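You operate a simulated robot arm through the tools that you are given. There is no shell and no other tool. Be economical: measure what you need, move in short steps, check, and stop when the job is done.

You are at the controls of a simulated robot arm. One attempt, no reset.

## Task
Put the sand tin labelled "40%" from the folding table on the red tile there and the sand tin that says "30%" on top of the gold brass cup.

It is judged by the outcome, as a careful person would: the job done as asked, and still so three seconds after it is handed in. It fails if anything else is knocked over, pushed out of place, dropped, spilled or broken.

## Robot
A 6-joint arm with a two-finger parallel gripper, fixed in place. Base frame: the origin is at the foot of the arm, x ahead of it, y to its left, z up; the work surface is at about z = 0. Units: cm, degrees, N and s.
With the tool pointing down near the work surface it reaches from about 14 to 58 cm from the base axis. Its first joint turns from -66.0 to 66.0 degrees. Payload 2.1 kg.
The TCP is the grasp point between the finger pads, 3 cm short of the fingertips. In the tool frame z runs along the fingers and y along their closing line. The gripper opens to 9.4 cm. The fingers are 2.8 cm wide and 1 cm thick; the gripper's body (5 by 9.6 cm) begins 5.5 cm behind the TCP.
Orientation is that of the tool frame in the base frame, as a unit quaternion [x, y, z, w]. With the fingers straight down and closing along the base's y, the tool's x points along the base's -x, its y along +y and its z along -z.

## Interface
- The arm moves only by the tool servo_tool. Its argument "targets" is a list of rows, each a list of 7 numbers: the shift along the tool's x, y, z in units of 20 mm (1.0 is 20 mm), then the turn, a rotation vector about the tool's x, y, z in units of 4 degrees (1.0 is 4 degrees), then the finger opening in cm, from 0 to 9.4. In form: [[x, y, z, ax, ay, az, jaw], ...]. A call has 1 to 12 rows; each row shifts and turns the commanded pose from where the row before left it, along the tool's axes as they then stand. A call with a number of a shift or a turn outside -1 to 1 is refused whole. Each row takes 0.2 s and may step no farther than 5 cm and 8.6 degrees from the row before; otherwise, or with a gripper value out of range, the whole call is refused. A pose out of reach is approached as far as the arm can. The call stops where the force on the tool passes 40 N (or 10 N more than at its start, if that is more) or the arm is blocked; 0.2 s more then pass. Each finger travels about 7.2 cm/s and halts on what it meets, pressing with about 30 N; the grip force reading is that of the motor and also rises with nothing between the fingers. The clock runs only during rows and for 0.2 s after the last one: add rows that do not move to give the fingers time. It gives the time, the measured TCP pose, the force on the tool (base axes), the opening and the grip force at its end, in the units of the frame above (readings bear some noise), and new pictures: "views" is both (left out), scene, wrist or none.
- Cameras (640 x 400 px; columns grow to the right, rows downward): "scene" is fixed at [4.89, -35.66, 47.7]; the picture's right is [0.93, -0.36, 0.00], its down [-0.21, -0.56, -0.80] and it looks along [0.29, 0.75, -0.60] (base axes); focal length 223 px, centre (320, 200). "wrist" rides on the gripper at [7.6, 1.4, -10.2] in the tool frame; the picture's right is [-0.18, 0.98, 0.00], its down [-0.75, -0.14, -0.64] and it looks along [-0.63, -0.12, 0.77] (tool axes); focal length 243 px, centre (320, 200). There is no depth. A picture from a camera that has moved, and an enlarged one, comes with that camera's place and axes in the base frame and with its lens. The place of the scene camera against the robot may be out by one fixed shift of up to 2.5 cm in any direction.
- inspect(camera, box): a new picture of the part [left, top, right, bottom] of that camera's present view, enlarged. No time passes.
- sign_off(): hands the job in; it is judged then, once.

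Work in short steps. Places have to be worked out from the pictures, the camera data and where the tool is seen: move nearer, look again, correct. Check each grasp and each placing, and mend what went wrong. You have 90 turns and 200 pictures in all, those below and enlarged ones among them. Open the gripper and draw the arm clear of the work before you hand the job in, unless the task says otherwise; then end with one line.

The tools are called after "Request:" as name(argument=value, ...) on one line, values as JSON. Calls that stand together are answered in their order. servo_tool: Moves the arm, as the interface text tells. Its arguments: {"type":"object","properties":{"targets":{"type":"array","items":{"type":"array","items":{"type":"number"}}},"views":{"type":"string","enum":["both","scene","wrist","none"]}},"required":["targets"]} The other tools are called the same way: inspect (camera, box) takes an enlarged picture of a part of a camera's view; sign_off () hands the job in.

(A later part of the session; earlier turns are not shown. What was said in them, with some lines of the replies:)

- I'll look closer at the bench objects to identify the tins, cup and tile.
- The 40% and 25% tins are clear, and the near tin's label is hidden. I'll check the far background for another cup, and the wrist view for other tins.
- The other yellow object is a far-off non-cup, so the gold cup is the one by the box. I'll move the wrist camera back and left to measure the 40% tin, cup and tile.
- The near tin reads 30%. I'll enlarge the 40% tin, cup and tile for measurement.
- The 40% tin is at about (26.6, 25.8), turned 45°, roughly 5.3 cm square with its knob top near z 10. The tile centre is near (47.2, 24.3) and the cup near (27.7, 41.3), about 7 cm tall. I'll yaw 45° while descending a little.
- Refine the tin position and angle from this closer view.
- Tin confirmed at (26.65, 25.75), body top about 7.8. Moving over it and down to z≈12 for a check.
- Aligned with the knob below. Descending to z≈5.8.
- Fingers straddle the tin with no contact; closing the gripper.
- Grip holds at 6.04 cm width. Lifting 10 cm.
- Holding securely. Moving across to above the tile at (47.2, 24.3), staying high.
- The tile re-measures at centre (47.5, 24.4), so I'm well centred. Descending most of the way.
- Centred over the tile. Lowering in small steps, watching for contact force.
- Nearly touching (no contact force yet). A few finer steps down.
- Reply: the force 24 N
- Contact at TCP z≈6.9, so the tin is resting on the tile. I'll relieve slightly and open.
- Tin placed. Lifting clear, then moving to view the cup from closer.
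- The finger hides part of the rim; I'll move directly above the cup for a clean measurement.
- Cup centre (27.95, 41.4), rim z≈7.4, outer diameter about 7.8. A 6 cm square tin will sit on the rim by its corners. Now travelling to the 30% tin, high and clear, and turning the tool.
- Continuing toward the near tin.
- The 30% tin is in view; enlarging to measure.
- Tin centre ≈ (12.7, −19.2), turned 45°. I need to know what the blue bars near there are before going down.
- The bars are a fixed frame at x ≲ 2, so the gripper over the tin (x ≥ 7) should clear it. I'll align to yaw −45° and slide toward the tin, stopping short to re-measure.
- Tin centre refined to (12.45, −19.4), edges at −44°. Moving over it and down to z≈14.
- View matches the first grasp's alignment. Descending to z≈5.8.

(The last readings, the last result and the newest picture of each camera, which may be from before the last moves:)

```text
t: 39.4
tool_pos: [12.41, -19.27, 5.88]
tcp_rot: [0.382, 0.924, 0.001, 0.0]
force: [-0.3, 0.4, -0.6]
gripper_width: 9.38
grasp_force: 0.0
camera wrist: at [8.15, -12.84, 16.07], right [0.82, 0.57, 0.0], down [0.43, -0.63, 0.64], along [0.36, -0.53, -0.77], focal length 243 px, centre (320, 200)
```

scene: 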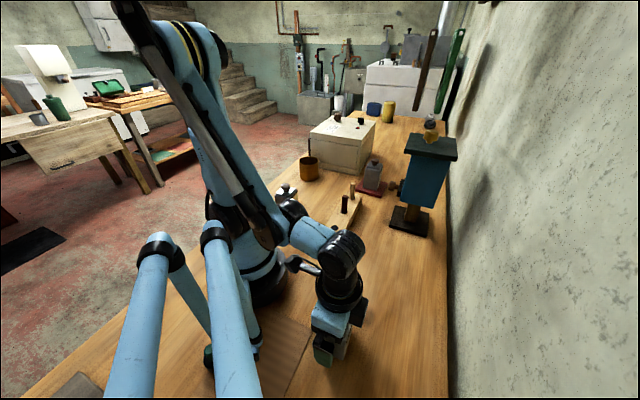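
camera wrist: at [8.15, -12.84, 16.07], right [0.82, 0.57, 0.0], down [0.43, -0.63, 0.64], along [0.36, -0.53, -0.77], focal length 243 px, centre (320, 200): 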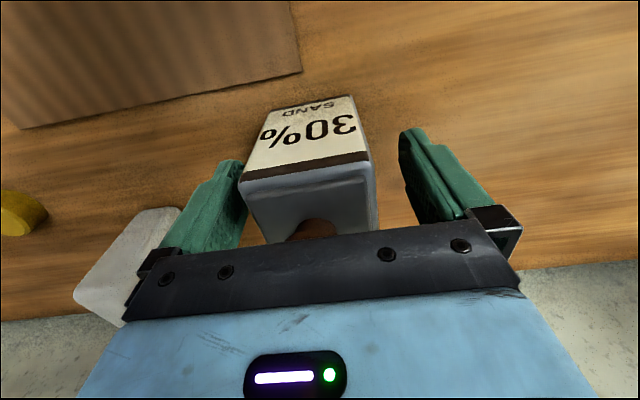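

Straddling the tin cleanly. Closing.

Request:
servo_tool(targets=[[0, 0, 0, 0, 0, 0, 7], [0, 0, 0, 0, 0, 0, 5.8], [0, 0, 0, 0, 0, 0, 4.5], [0, 0, 0, 0, 0, 0, 4.5], [0, 0, 0, 0, 0, 0, 4.5], [0, 0, 0, 0, 0, 0, 4.5]], views="wrist")

```text
t: 40.8
tool_pos: [12.42, -19.29, 5.9]
tcp_rot: [0.382, 0.924, 0.0, 0.001]
force: [0.2, 0.0, 0.0]
gripper_width: 6.02
grasp_force: 29.9
camera wrist: at [8.15, -12.85, 16.09], right [0.82, 0.57, 0.0], down [0.43, -0.63, 0.64], along [0.36, -0.53, -0.77], focal length 243 px, centre (320, 200)
```

wrist: 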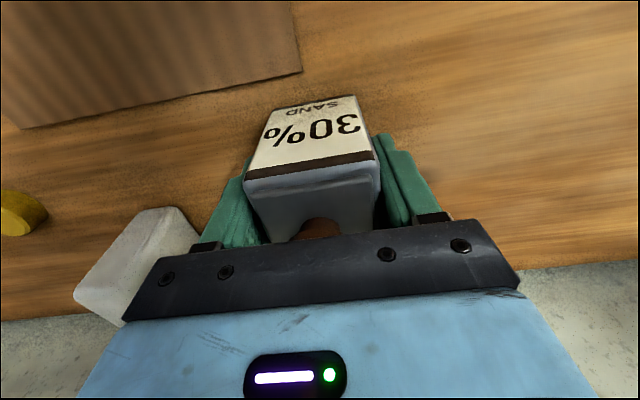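

Grip secure at 6.02. Lifting straight up 20 cm.

Request:
servo_tool(targets=[[0, 0, -0.5, 0, 0, 0, 4.5], [0, 0, -0.8, 0, 0, 0, 4.5], [0, 0, -0.9, 0, 0, 0, 4.5], [0, 0, -1, 0, 0, 0, 4.5], [0, 0, -1, 0, 0, 0, 4.5], [0, 0, -1, 0, 0, 0, 4.5], [0, 0, -1, 0, 0, 0, 4.5], [0, 0, -1, 0, 0, 0, 4.5], [0, 0, -1, 0, 0, 0, 4.5], [0, 0, -1, 0, 0, 0, 4.5], [0, 0, -0.8, 0, 0, 0, 4.5], [0, 0, 0, 0, 0, 0, 4.5]])

Request:
servo_tool(targets=[[0, 0.7, 0, 0, 0, 0, 4.5], [0, 0.9, 0, 0, 0, 0, 4.5], [0, 0.9, 0, 0, 0, 0, 4.5], [0, 0.9, 0, 0, 0, 0, 4.5], [0, 0.9, 0, 0, 0, 0, 4.5], [0, 0.9, 0, 0, 0, 0, 4.5], [0, 0.9, 0, 0, 0, 0, 4.5], [0, 0.9, 0, 0, 0, 0, 4.5], [0, 0.9, 0, 0, 0, 0, 4.5], [0, 0, 0, 0, 0, 0, 4.5]], views="scene")

```text
t: 43.4
tool_pos: [12.41, -19.1, 25.88]
tcp_rot: [0.382, 0.924, 0.001, 0.0]
force: [0.4, -0.6, -2.9]
gripper_width: 6.04
grasp_force: 30.2
camera wrist: at [8.09, -12.78, 35.99], right [0.82, 0.57, 0.0], down [0.43, -0.63, 0.64], along [0.36, -0.53, -0.77], focal length 243 px, centre (320, 200)
```

scene: 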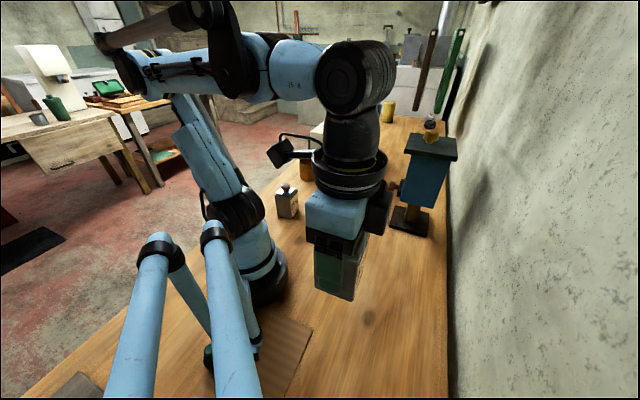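
wrist: 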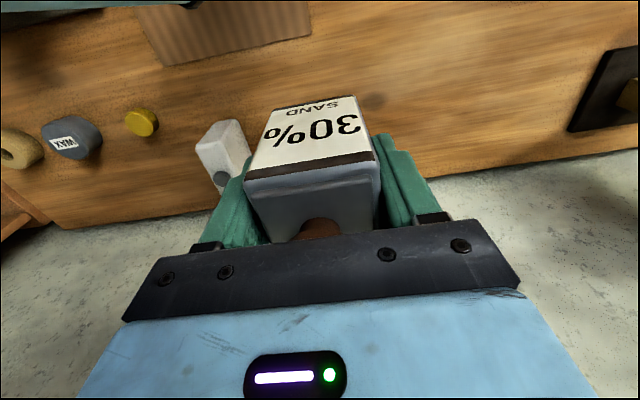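

```text
t: 45.6
tool_pos: [23.5, -7.98, 25.93]
tcp_rot: [0.382, 0.924, 0.0, 0.001]
force: [-0.7, -0.1, -2.6]
gripper_width: 6.02
grasp_force: 30.1
```

scene: 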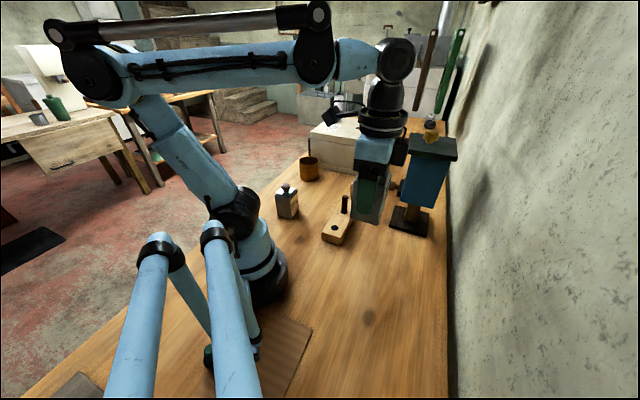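

Rotating halfway, then travelling toward +y.

Request:
servo_tool(targets=[[0, 0, 0, 0, 0, -0.9375, 4.5], [0, 0, 0, 0, 0, -0.9375, 4.5], [0, 0, 0, 0, 0, -0.9375, 4.5], [0, 0, 0, 0, 0, -0.9375, 4.5], [0, 0, 0, 0, 0, -0.9375, 4.5], [0, 0, 0, 0, 0, -0.9375, 4.5], [0, 0, 0, 0, 0, -0.9375, 4.5], [0, 0, 0, 0, 0, -0.9375, 4.5], [0, 0, 0, 0, 0, -0.9375, 4.5], [0, 0, 0, 0, 0, -0.9375, 4.5], [0, 0, 0, 0, 0, -0.9375, 4.5], [0, 0, 0, 0, 0, -0.9375, 4.5]], views="none")

Request:
servo_tool(targets=[[-0.27, 0.96, 0, 0, 0, 0, 4.5], [-0.27, 0.96, 0, 0, 0, 0, 4.5], [-0.27, 0.96, 0, 0, 0, 0, 4.5], [-0.27, 0.96, 0, 0, 0, 0, 4.5], [-0.27, 0.96, 0, 0, 0, 0, 4.5], [-0.27, 0.96, 0, 0, 0, 0, 4.5], [-0.27, 0.96, 0, 0, 0, 0, 4.5], [-0.27, 0.96, 0, 0, 0, 0, 4.5], [-0.27, 0.96, 0, 0, 0, 0, 4.5], [-0.27, 0.96, 0, 0, 0, 0, 4.5], [-0.27, 0.96, 0, 0, 0, 0, 4.5], [-0.27, 0.96, 0, 0, 0, 0, 4.5]], views="none")

Request:
servo_tool(targets=[[0, 0, 0, 0, 0, -0.9375, 4.5], [0, 0, 0, 0, 0, -0.9375, 4.5], [0, 0, 0, 0, 0, -0.9375, 4.5], [0, 0, 0, 0, 0, -0.9375, 4.5], [0, 0, 0, 0, 0, -0.9375, 4.5], [0, 0, 0, 0, 0, -0.9375, 4.5], [0, 0, 0, 0, 0, -0.9375, 4.5], [0, 0, 0, 0, 0, -0.9375, 4.5], [0, 0, 0, 0, 0, -0.9375, 4.5], [0, 0, 0, 0, 0, -0.9375, 4.5], [0, 0, 0, 0, 0, -0.9375, 4.5], [0, 0, 0, 0, 0, -0.9375, 4.5]])

```text
t: 48.2
tool_pos: [23.56, -8.21, 25.92]
tcp_rot: [-0.002, 1.0, 0.0, 0.0]
force: [-0.1, -0.6, -2.9]
gripper_width: 6.01
grasp_force: 30.1
```

```text
t: 50.8
tool_pos: [30.05, 15.03, 25.9]
tcp_rot: [-0.001, 1.0, 0.0, 0.0]
force: [0.1, -0.1, -3.2]
gripper_width: 6.03
grasp_force: 30.1
```

```text
t: 53.4
tool_pos: [29.96, 15.11, 25.91]
tcp_rot: [-0.384, 0.923, 0.0, 0.001]
force: [-0.2, 0.1, -2.7]
gripper_width: 6.02
grasp_force: 29.8
camera wrist: at [23.64, 10.62, 36.04], right [-0.57, 0.82, 0.0], down [0.63, 0.43, 0.64], along [0.53, 0.37, -0.77], focal length 243 px, centre (320, 200)
```

scene: 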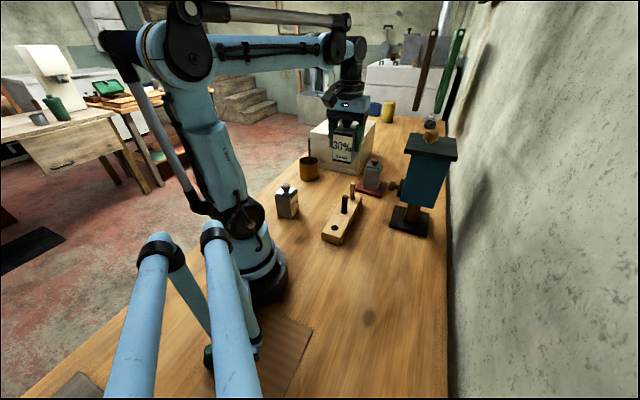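
wrist: 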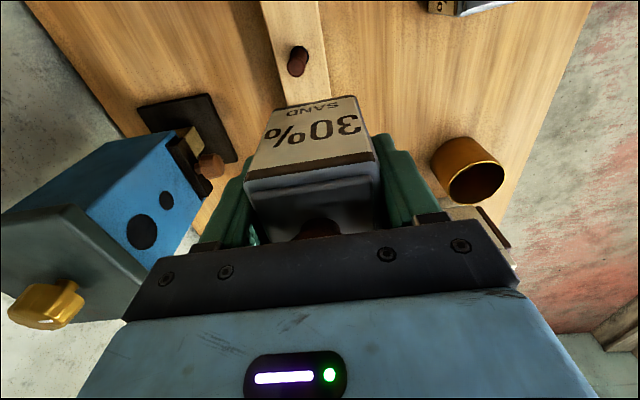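

Moving over the cup, staying high.

Request:
servo_tool(targets=[[-0.776, 0.908, 0, 0, 0, 0, 4.5], [-0.776, 0.908, 0, 0, 0, 0, 4.5], [-0.776, 0.908, 0, 0, 0, 0, 4.5], [-0.776, 0.908, 0, 0, 0, 0, 4.5], [-0.776, 0.908, 0, 0, 0, 0, 4.5], [-0.776, 0.908, 0, 0, 0, 0, 4.5], [-0.776, 0.908, 0, 0, 0, 0, 4.5], [-0.776, 0.908, 0, 0, 0, 0, 4.5], [-0.776, 0.908, 0, 0, 0, 0, 4.5], [-0.776, 0.908, 0, 0, 0, 0, 4.5], [-0.776, 0.908, 0, 0, 0, 0, 4.5], [0, 0, 0, 0, 0, 0, 4.5]], views="none")

Request:
servo_tool(targets=[[0, 0, 0.9, 0, 0, 0, 4.5], [0, 0, 0.9, 0, 0, 0, 4.5], [0, 0, 0.9, 0, 0, 0, 4.5], [0, 0, 0.9, 0, 0, 0, 4.5], [0, 0, 0, 0, 0, 0, 4.5], [0, 0, 0, 0, 0, 0, 4.5]])

Request:
inspect(camera="wrist", box=[240, 0, 400, 140])

Request:
inspect(camera="scene", box=[270, 110, 350, 190])

```text
t: 56.0
tool_pos: [28.01, 41.35, 25.78]
tcp_rot: [-0.383, 0.924, 0.0, 0.0]
force: [-0.1, -0.2, -2.6]
gripper_width: 6.01
grasp_force: 30.0
```

```text
t: 57.4
tool_pos: [27.94, 41.36, 18.52]
tcp_rot: [-0.384, 0.923, 0.0, 0.0]
force: [1.0, 0.1, -2.7]
gripper_width: 6.01
grasp_force: 30.0
camera wrist: at [21.62, 36.97, 28.76], right [-0.57, 0.82, 0.0], down [0.63, 0.43, 0.64], along [0.53, 0.36, -0.77], focal length 243 px, centre (320, 200)
```

scene: 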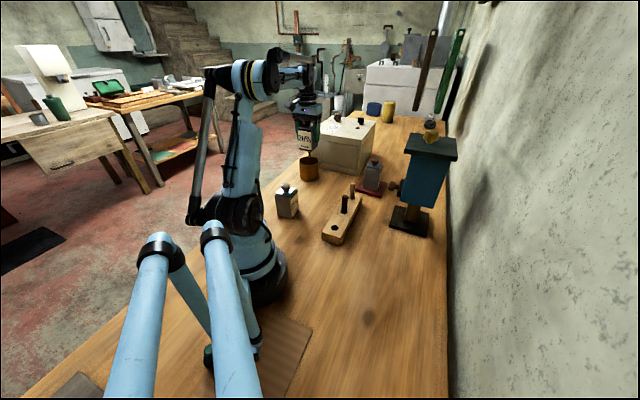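
wrist: 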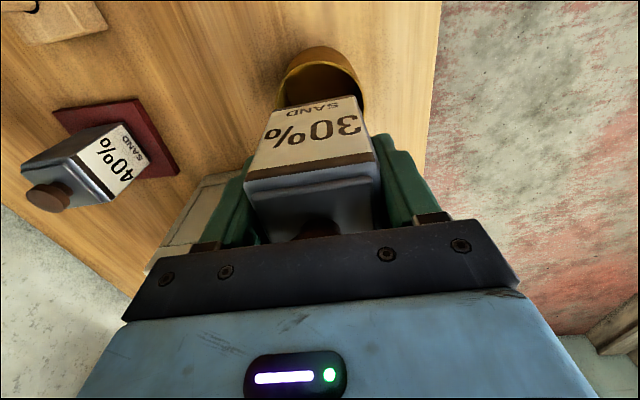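

```text
2.86 times, centred on (320, 70) of wrist
camera zoom: at [21.62, 36.97, 28.76], right [-0.57, 0.82, 0.0], down [0.63, 0.43, 0.64], along [0.53, 0.36, -0.77], focal length 693 px, centre (320, 571)
```

zoom: 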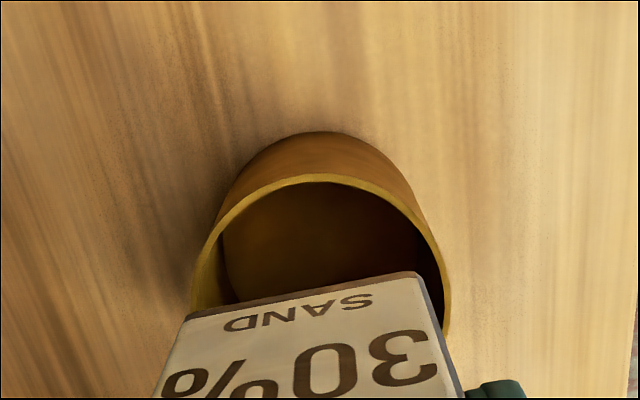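

```text
5.00 times, centred on (310, 150) of scene
camera zoom: at [4.89, -35.65, 47.7], right [0.93, -0.36, 0.0], down [-0.21, -0.56, -0.8], along [0.29, 0.75, -0.6], focal length 1114 px, centre (370, 450)
```

zoom: 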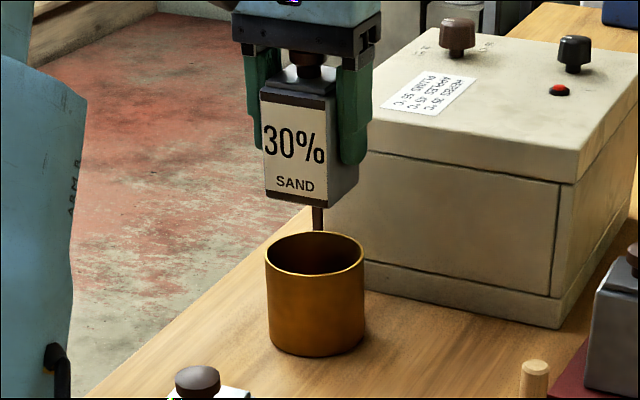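

Tin and cup centres agree to about 0.2 cm. Lowering to just above the rim.

Request:
servo_tool(targets=[[0.04, 0, 0.6, 0, 0, 0, 4.5], [0, 0, 0.6, 0, 0, 0, 4.5], [0, 0, 0.5, 0, 0, 0, 4.5], [0, 0, 0.3, 0, 0, 0, 4.5], [0, 0, 0, 0, 0, 0, 4.5], [0, 0, 0, 0, 0, 0, 4.5]], views="none")

Request:
inspect(camera="wrist", box=[240, 0, 400, 140])

Request:
inspect(camera="scene", box=[285, 130, 335, 190])

```text
t: 58.8
tool_pos: [27.87, 41.1, 14.52]
tcp_rot: [-0.382, 0.924, 0.0, 0.001]
force: [0.1, -0.5, -3.1]
gripper_width: 6.01
grasp_force: 30.2
```

```text
2.86 times, centred on (320, 70) of wrist
camera zoom: at [21.56, 36.78, 24.75], right [-0.57, 0.82, 0.0], down [0.63, 0.43, 0.64], along [0.53, 0.36, -0.77], focal length 693 px, centre (320, 571)
```

zoom: 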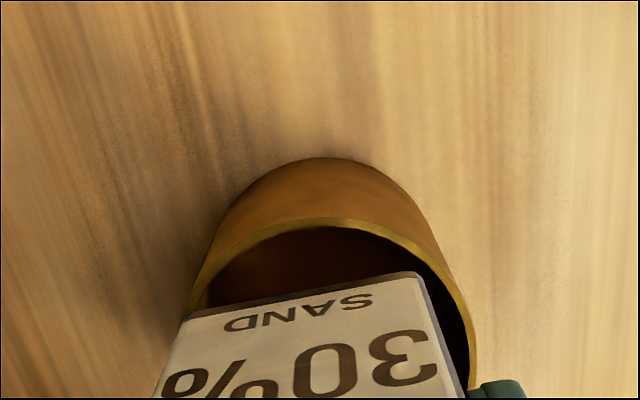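

```text
6.67 times, centred on (310, 160) of scene
camera zoom: at [4.89, -35.65, 47.7], right [0.93, -0.36, 0.0], down [-0.21, -0.56, -0.8], along [0.29, 0.75, -0.6], focal length 1486 px, centre (387, 467)
```

zoom: 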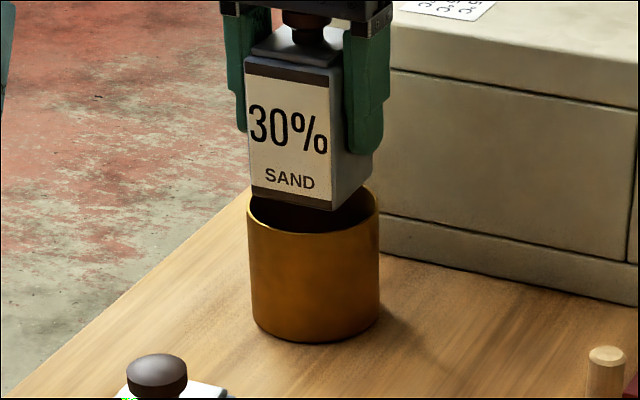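

Still centred within ~0.1–0.2 cm. Lowering in fine steps until contact.

Request:
servo_tool(targets=[[0, 0, 0.2, 0, 0, 0, 4.5], [0, 0, 0.12, 0, 0, 0, 4.5], [0, 0, 0.1, 0, 0, 0, 4.5], [0, 0, 0, 0, 0, 0, 4.5]], views="none")

```text
t: 59.8
tool_pos: [27.81, 41.14, 13.8]
tcp_rot: [-0.383, 0.924, 0.0, 0.001]
force: [0.1, 0.2, -2.1]
gripper_width: 5.99
grasp_force: 30.3
```

Request:
servo_tool(targets=[[0, 0, 0.08, 0, 0, 0, 4.5], [0, 0, 0.08, 0, 0, 0, 4.5], [0, 0, 0, 0, 0, 0, 4.5]], views="none")

Request:
inspect(camera="scene", box=[285, 130, 335, 190])

Request:
inspect(camera="wrist", box=[240, 0, 400, 140])

```text
t: 60.6
tool_pos: [27.77, 41.13, 13.49]
tcp_rot: [-0.383, 0.924, 0.0, 0.001]
force: [-0.6, -0.5, -3.3]
gripper_width: 6.03
grasp_force: 29.6
```

```text
6.67 times, centred on (310, 160) of scene
camera zoom: at [4.89, -35.65, 47.7], right [0.93, -0.36, 0.0], down [-0.21, -0.56, -0.8], along [0.29, 0.75, -0.6], focal length 1486 px, centre (387, 467)
```

zoom: 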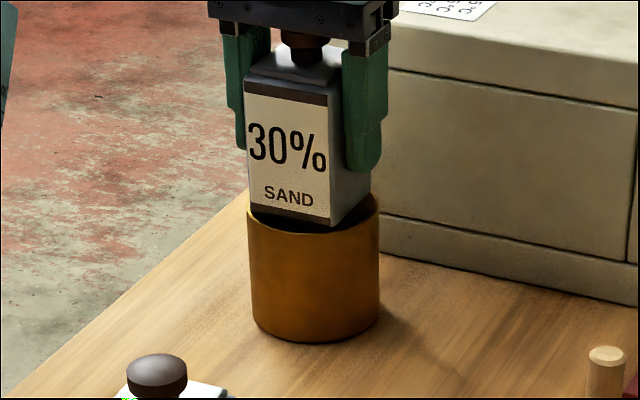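

```text
2.86 times, centred on (320, 70) of wrist
camera zoom: at [21.46, 36.83, 23.65], right [-0.57, 0.82, 0.0], down [0.63, 0.43, 0.64], along [0.53, 0.36, -0.77], focal length 693 px, centre (320, 571)
```

zoom: 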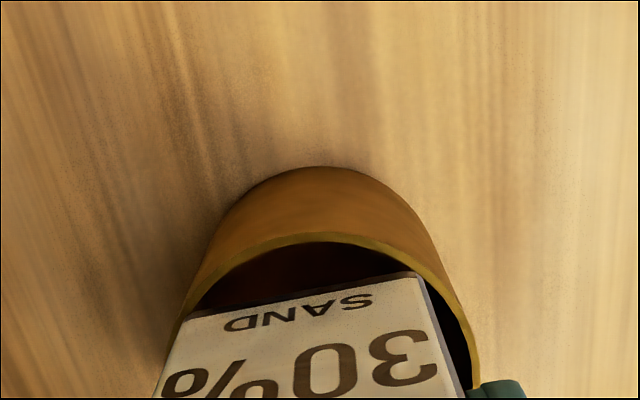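

Front corners compute to ~3.8 cm from the cup centre on both sides, so it's centred over the rim. Final lowering to contact.

Request:
servo_tool(targets=[[0, 0, 0.07, 0, 0, 0, 4.5], [0, 0, 0.05, 0, 0, 0, 4.5], [0, 0, 0, 0, 0, 0, 4.5]], views="none")

```text
t: 61.4
tool_pos: [27.61, 41.13, 13.3]
tcp_rot: [-0.384, 0.923, 0.001, 0.001]
force: [-0.9, 4.9, 24.2]
gripper_width: 6.05
grasp_force: 29.9
```

Contact at z≈13.3, matching a rim height of 7.4. Checking the seating before release.

Request:
servo_tool(targets=[[0, 0, -0.03, 0, 0, 0, 4.5], [0, 0, 0, 0, 0, 0, 4.5]], views="none")

Request:
inspect(camera="scene", box=[285, 130, 335, 190])

Request:
inspect(camera="wrist", box=[260, 60, 380, 140])

```text
t: 62.0
tool_pos: [27.79, 41.02, 13.28]
tcp_rot: [-0.384, 0.923, 0.0, 0.001]
force: [-0.7, 4.7, 21.7]
gripper_width: 6.04
grasp_force: 29.7
```

```text
6.67 times, centred on (310, 160) of scene
camera zoom: at [4.88, -35.66, 47.69], right [0.93, -0.36, 0.0], down [-0.21, -0.56, -0.8], along [0.29, 0.75, -0.6], focal length 1486 px, centre (387, 467)
```

zoom: 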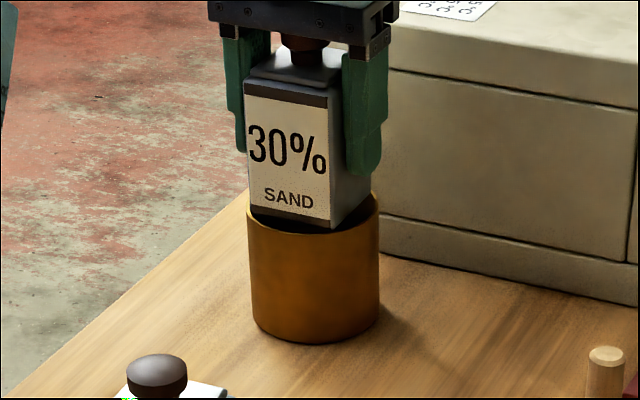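

```text
5.00 times, centred on (320, 100) of wrist
camera zoom: at [21.44, 36.77, 23.5], right [-0.57, 0.82, 0.0], down [0.63, 0.43, 0.64], along [0.53, 0.36, -0.77], focal length 1213 px, centre (320, 700)
```

zoom: 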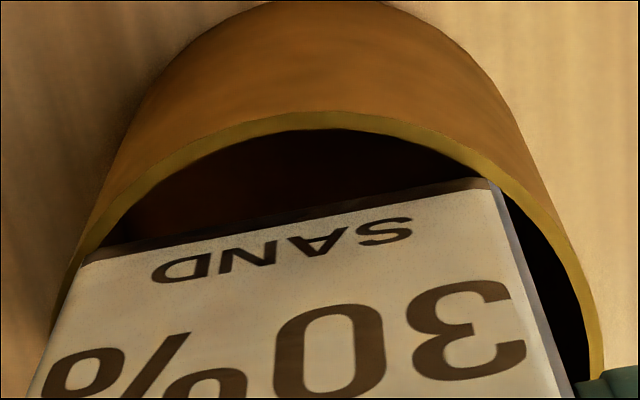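

The fitted cup centre is (27.89, 41.29) and the tin's is about (28.05, 41.31). I'll lift slightly, shift about 0.13 cm to even out the corner overlap, and set it back down.

Request:
servo_tool(targets=[[0, 0, -0.15, 0, 0, 0, 4.5], [0, 0, -0.1, 0, 0, 0, 4.5], [0.048, 0.048, 0, 0, 0, 0, 4.5], [0, 0, 0, 0, 0, 0, 4.5], [0, 0, 0.12, 0, 0, 0, 4.5], [0, 0, 0.08, 0, 0, 0, 4.5], [0, 0, 0.04, 0, 0, 0, 4.5], [0, 0, 0, 0, 0, 0, 4.5]], views="none")

Request:
inspect(camera="wrist", box=[260, 60, 380, 140])

```text
t: 63.8
tool_pos: [27.63, 41.19, 13.43]
tcp_rot: [-0.384, 0.923, 0.0, 0.001]
force: [-0.1, -0.5, -2.4]
gripper_width: 6.0
grasp_force: 30.4
```

```text
5.00 times, centred on (320, 100) of wrist
camera zoom: at [21.33, 36.78, 23.54], right [-0.57, 0.82, 0.0], down [0.63, 0.43, 0.64], along [0.53, 0.36, -0.77], focal length 1213 px, centre (320, 700)
```

zoom: 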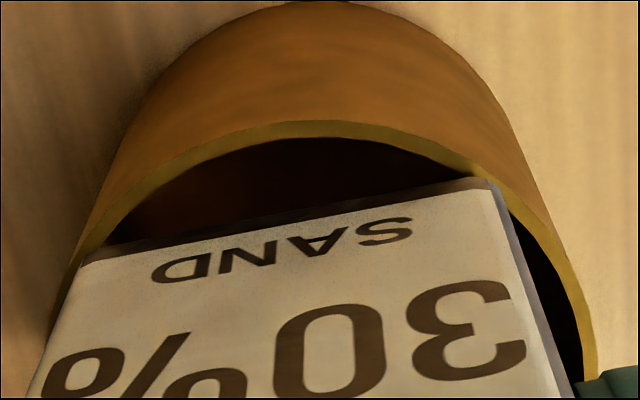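

Right corner now sits properly over the rim band. Lowering the last millimetres to contact.

Request:
servo_tool(targets=[[0, 0, 0.04, 0, 0, 0, 4.5], [0, 0, 0.03, 0, 0, 0, 4.5], [0, 0, 0, 0, 0, 0, 4.5]], views="none")

```text
t: 64.6
tool_pos: [27.67, 41.12, 13.38]
tcp_rot: [-0.383, 0.924, 0.0, 0.0]
force: [-0.6, -3.0, 22.8]
gripper_width: 6.05
grasp_force: 30.4
```

Contact again. Relaxing slightly and opening the gripper gradually.

Request:
servo_tool(targets=[[0, 0, -0.03, 0, 0, 0, 4.5], [0, 0, 0, 0, 0, 0, 6.3], [0, 0, 0, 0, 0, 0, 6.8], [0, 0, 0, 0, 0, 0, 7.5], [0, 0, 0, 0, 0, 0, 7.5]], views="wrist")

Request:
inspect(camera="scene", box=[285, 130, 335, 190])

```text
t: 65.8
tool_pos: [27.6, 41.07, 13.27]
tcp_rot: [-0.383, 0.924, 0.001, 0.001]
force: [-0.3, 0.0, -0.8]
gripper_width: 7.5
grasp_force: 0.0
camera wrist: at [21.32, 36.8, 23.5], right [-0.57, 0.82, 0.0], down [0.63, 0.43, 0.64], along [0.53, 0.36, -0.77], focal length 243 px, centre (320, 200)
```

wrist: 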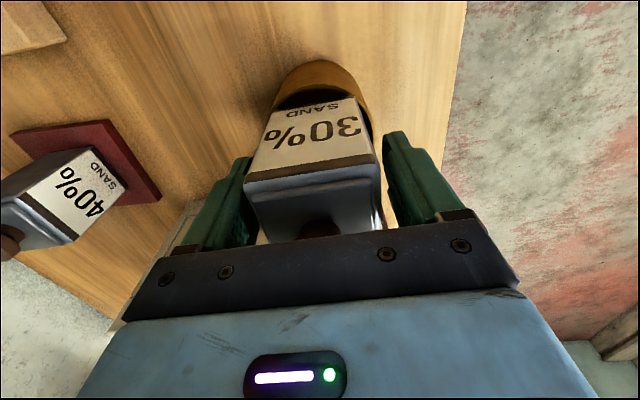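

```text
6.67 times, centred on (310, 160) of scene
camera zoom: at [4.89, -35.66, 47.7], right [0.93, -0.36, 0.0], down [-0.21, -0.56, -0.8], along [0.29, 0.75, -0.6], focal length 1486 px, centre (387, 467)
```

zoom: 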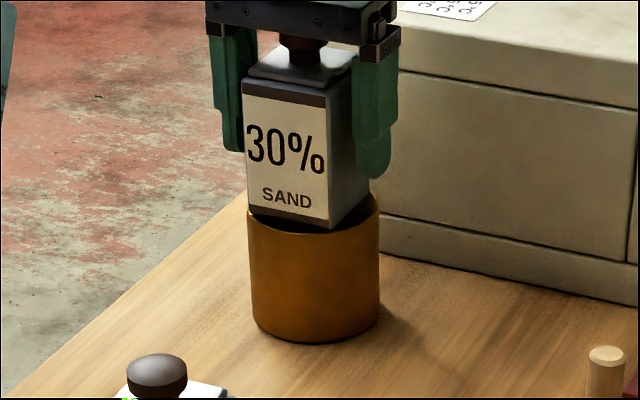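

The tin stays level on the rim. Opening fully, then lifting straight up.

Request:
servo_tool(targets=[[0, 0, 0, 0, 0, 0, 8.5], [0, 0, 0, 0, 0, 0, 9.4], [0, 0, 0, 0, 0, 0, 9.4], [0, 0, -0.3, 0, 0, 0, 9.4], [0, 0, -0.6, 0, 0, 0, 9.4], [0, 0, -0.9, 0, 0, 0, 9.4], [0, 0, -0.9, 0, 0, 0, 9.4], [0, 0, -0.9, 0, 0, 0, 9.4], [0, 0, -0.9, 0, 0, 0, 9.4], [0, 0, -0.9, 0, 0, 0, 9.4], [0, 0, -0.9, 0, 0, 0, 9.4], [0, 0, 0, 0, 0, 0, 9.4]], views="wrist")

Request:
inspect(camera="scene", box=[270, 110, 420, 220])

```text
t: 68.4
tool_pos: [27.65, 41.19, 25.85]
tcp_rot: [-0.383, 0.924, 0.0, 0.001]
force: [-1.2, 0.1, -0.1]
gripper_width: 9.41
grasp_force: 0.1
camera wrist: at [21.27, 36.8, 36.06], right [-0.57, 0.82, 0.0], down [0.63, 0.43, 0.64], along [0.53, 0.36, -0.77], focal length 243 px, centre (320, 200)
```

wrist: 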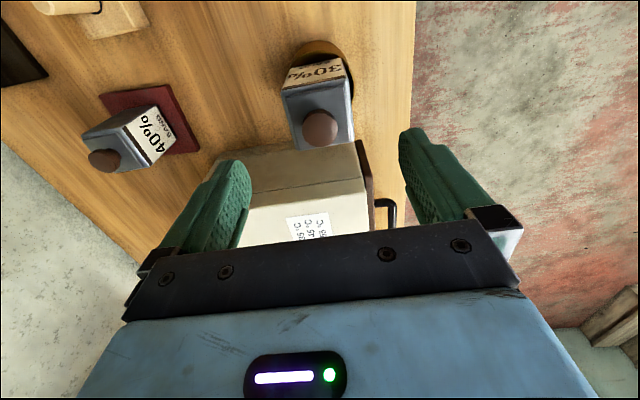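

```text
3.64 times, centred on (345, 165) of scene
camera zoom: at [4.89, -35.66, 47.7], right [0.93, -0.36, 0.0], down [-0.21, -0.56, -0.8], along [0.29, 0.75, -0.6], focal length 810 px, centre (229, 327)
```

zoom: 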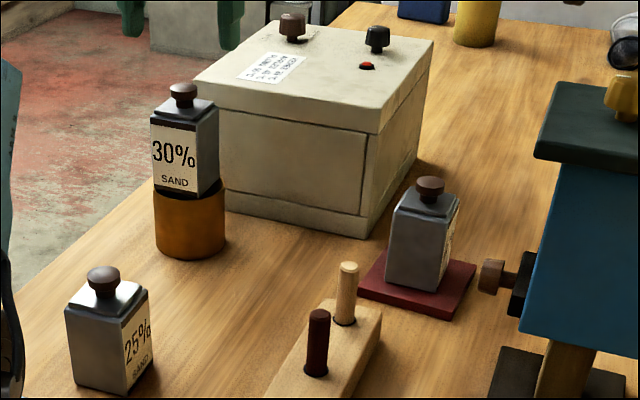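

Both tins stand level where asked. I'll draw the arm back toward the base and check once more.

Request:
servo_tool(targets=[[0.7, -0.7, -0.3, 0, 0, 0, 9.4], [0.7, -0.7, -0.3, 0, 0, 0, 9.4], [0.7, -0.7, -0.3, 0, 0, 0, 9.4], [0.7, -0.7, -0.3, 0, 0, 0, 9.4], [0.7, -0.7, -0.3, 0, 0, 0, 9.4], [0.7, -0.7, -0.3, 0, 0, 0, 9.4], [0.7, -0.7, -0.3, 0, 0, 0, 9.4], [0.7, -0.7, -0.3, 0, 0, 0, 9.4], [0, 0, 0, 0, 0, 0, 9.4], [0, 0, 0, 0, 0, 0, 9.4]], views="scene")

Request:
inspect(camera="scene", box=[285, 120, 335, 190])

```text
t: 70.6
tool_pos: [27.61, 25.21, 30.72]
tcp_rot: [-0.383, 0.924, 0.0, 0.001]
force: [-0.3, 0.2, 0.3]
gripper_width: 9.39
grasp_force: 0.1
```

scene: 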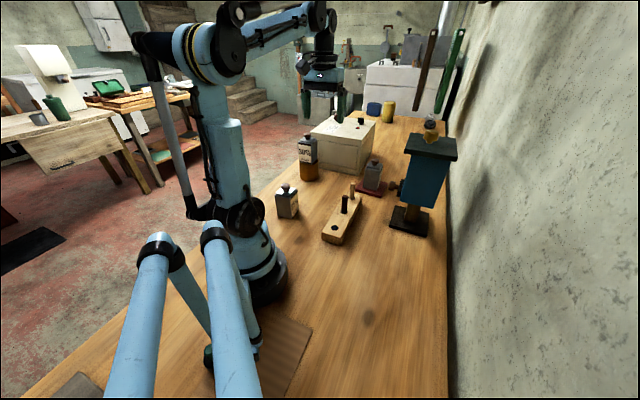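

```text
5.71 times, centred on (310, 155) of scene
camera zoom: at [4.89, -35.66, 47.7], right [0.93, -0.36, 0.0], down [-0.21, -0.56, -0.8], along [0.29, 0.75, -0.6], focal length 1274 px, centre (377, 457)
```

zoom: 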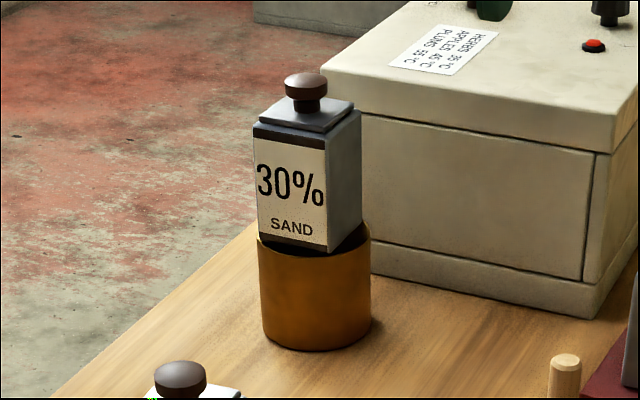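

Everything is stable, nothing else has moved, and the arm is clear; handing in.

Request:
sign_off()

```text
The job is handed in.
```

The 40% sand tin is on the red tile and the 30% sand tin is standing level on the rim of the gold brass cup; nothing else was moved, and the gripper is open and clear.
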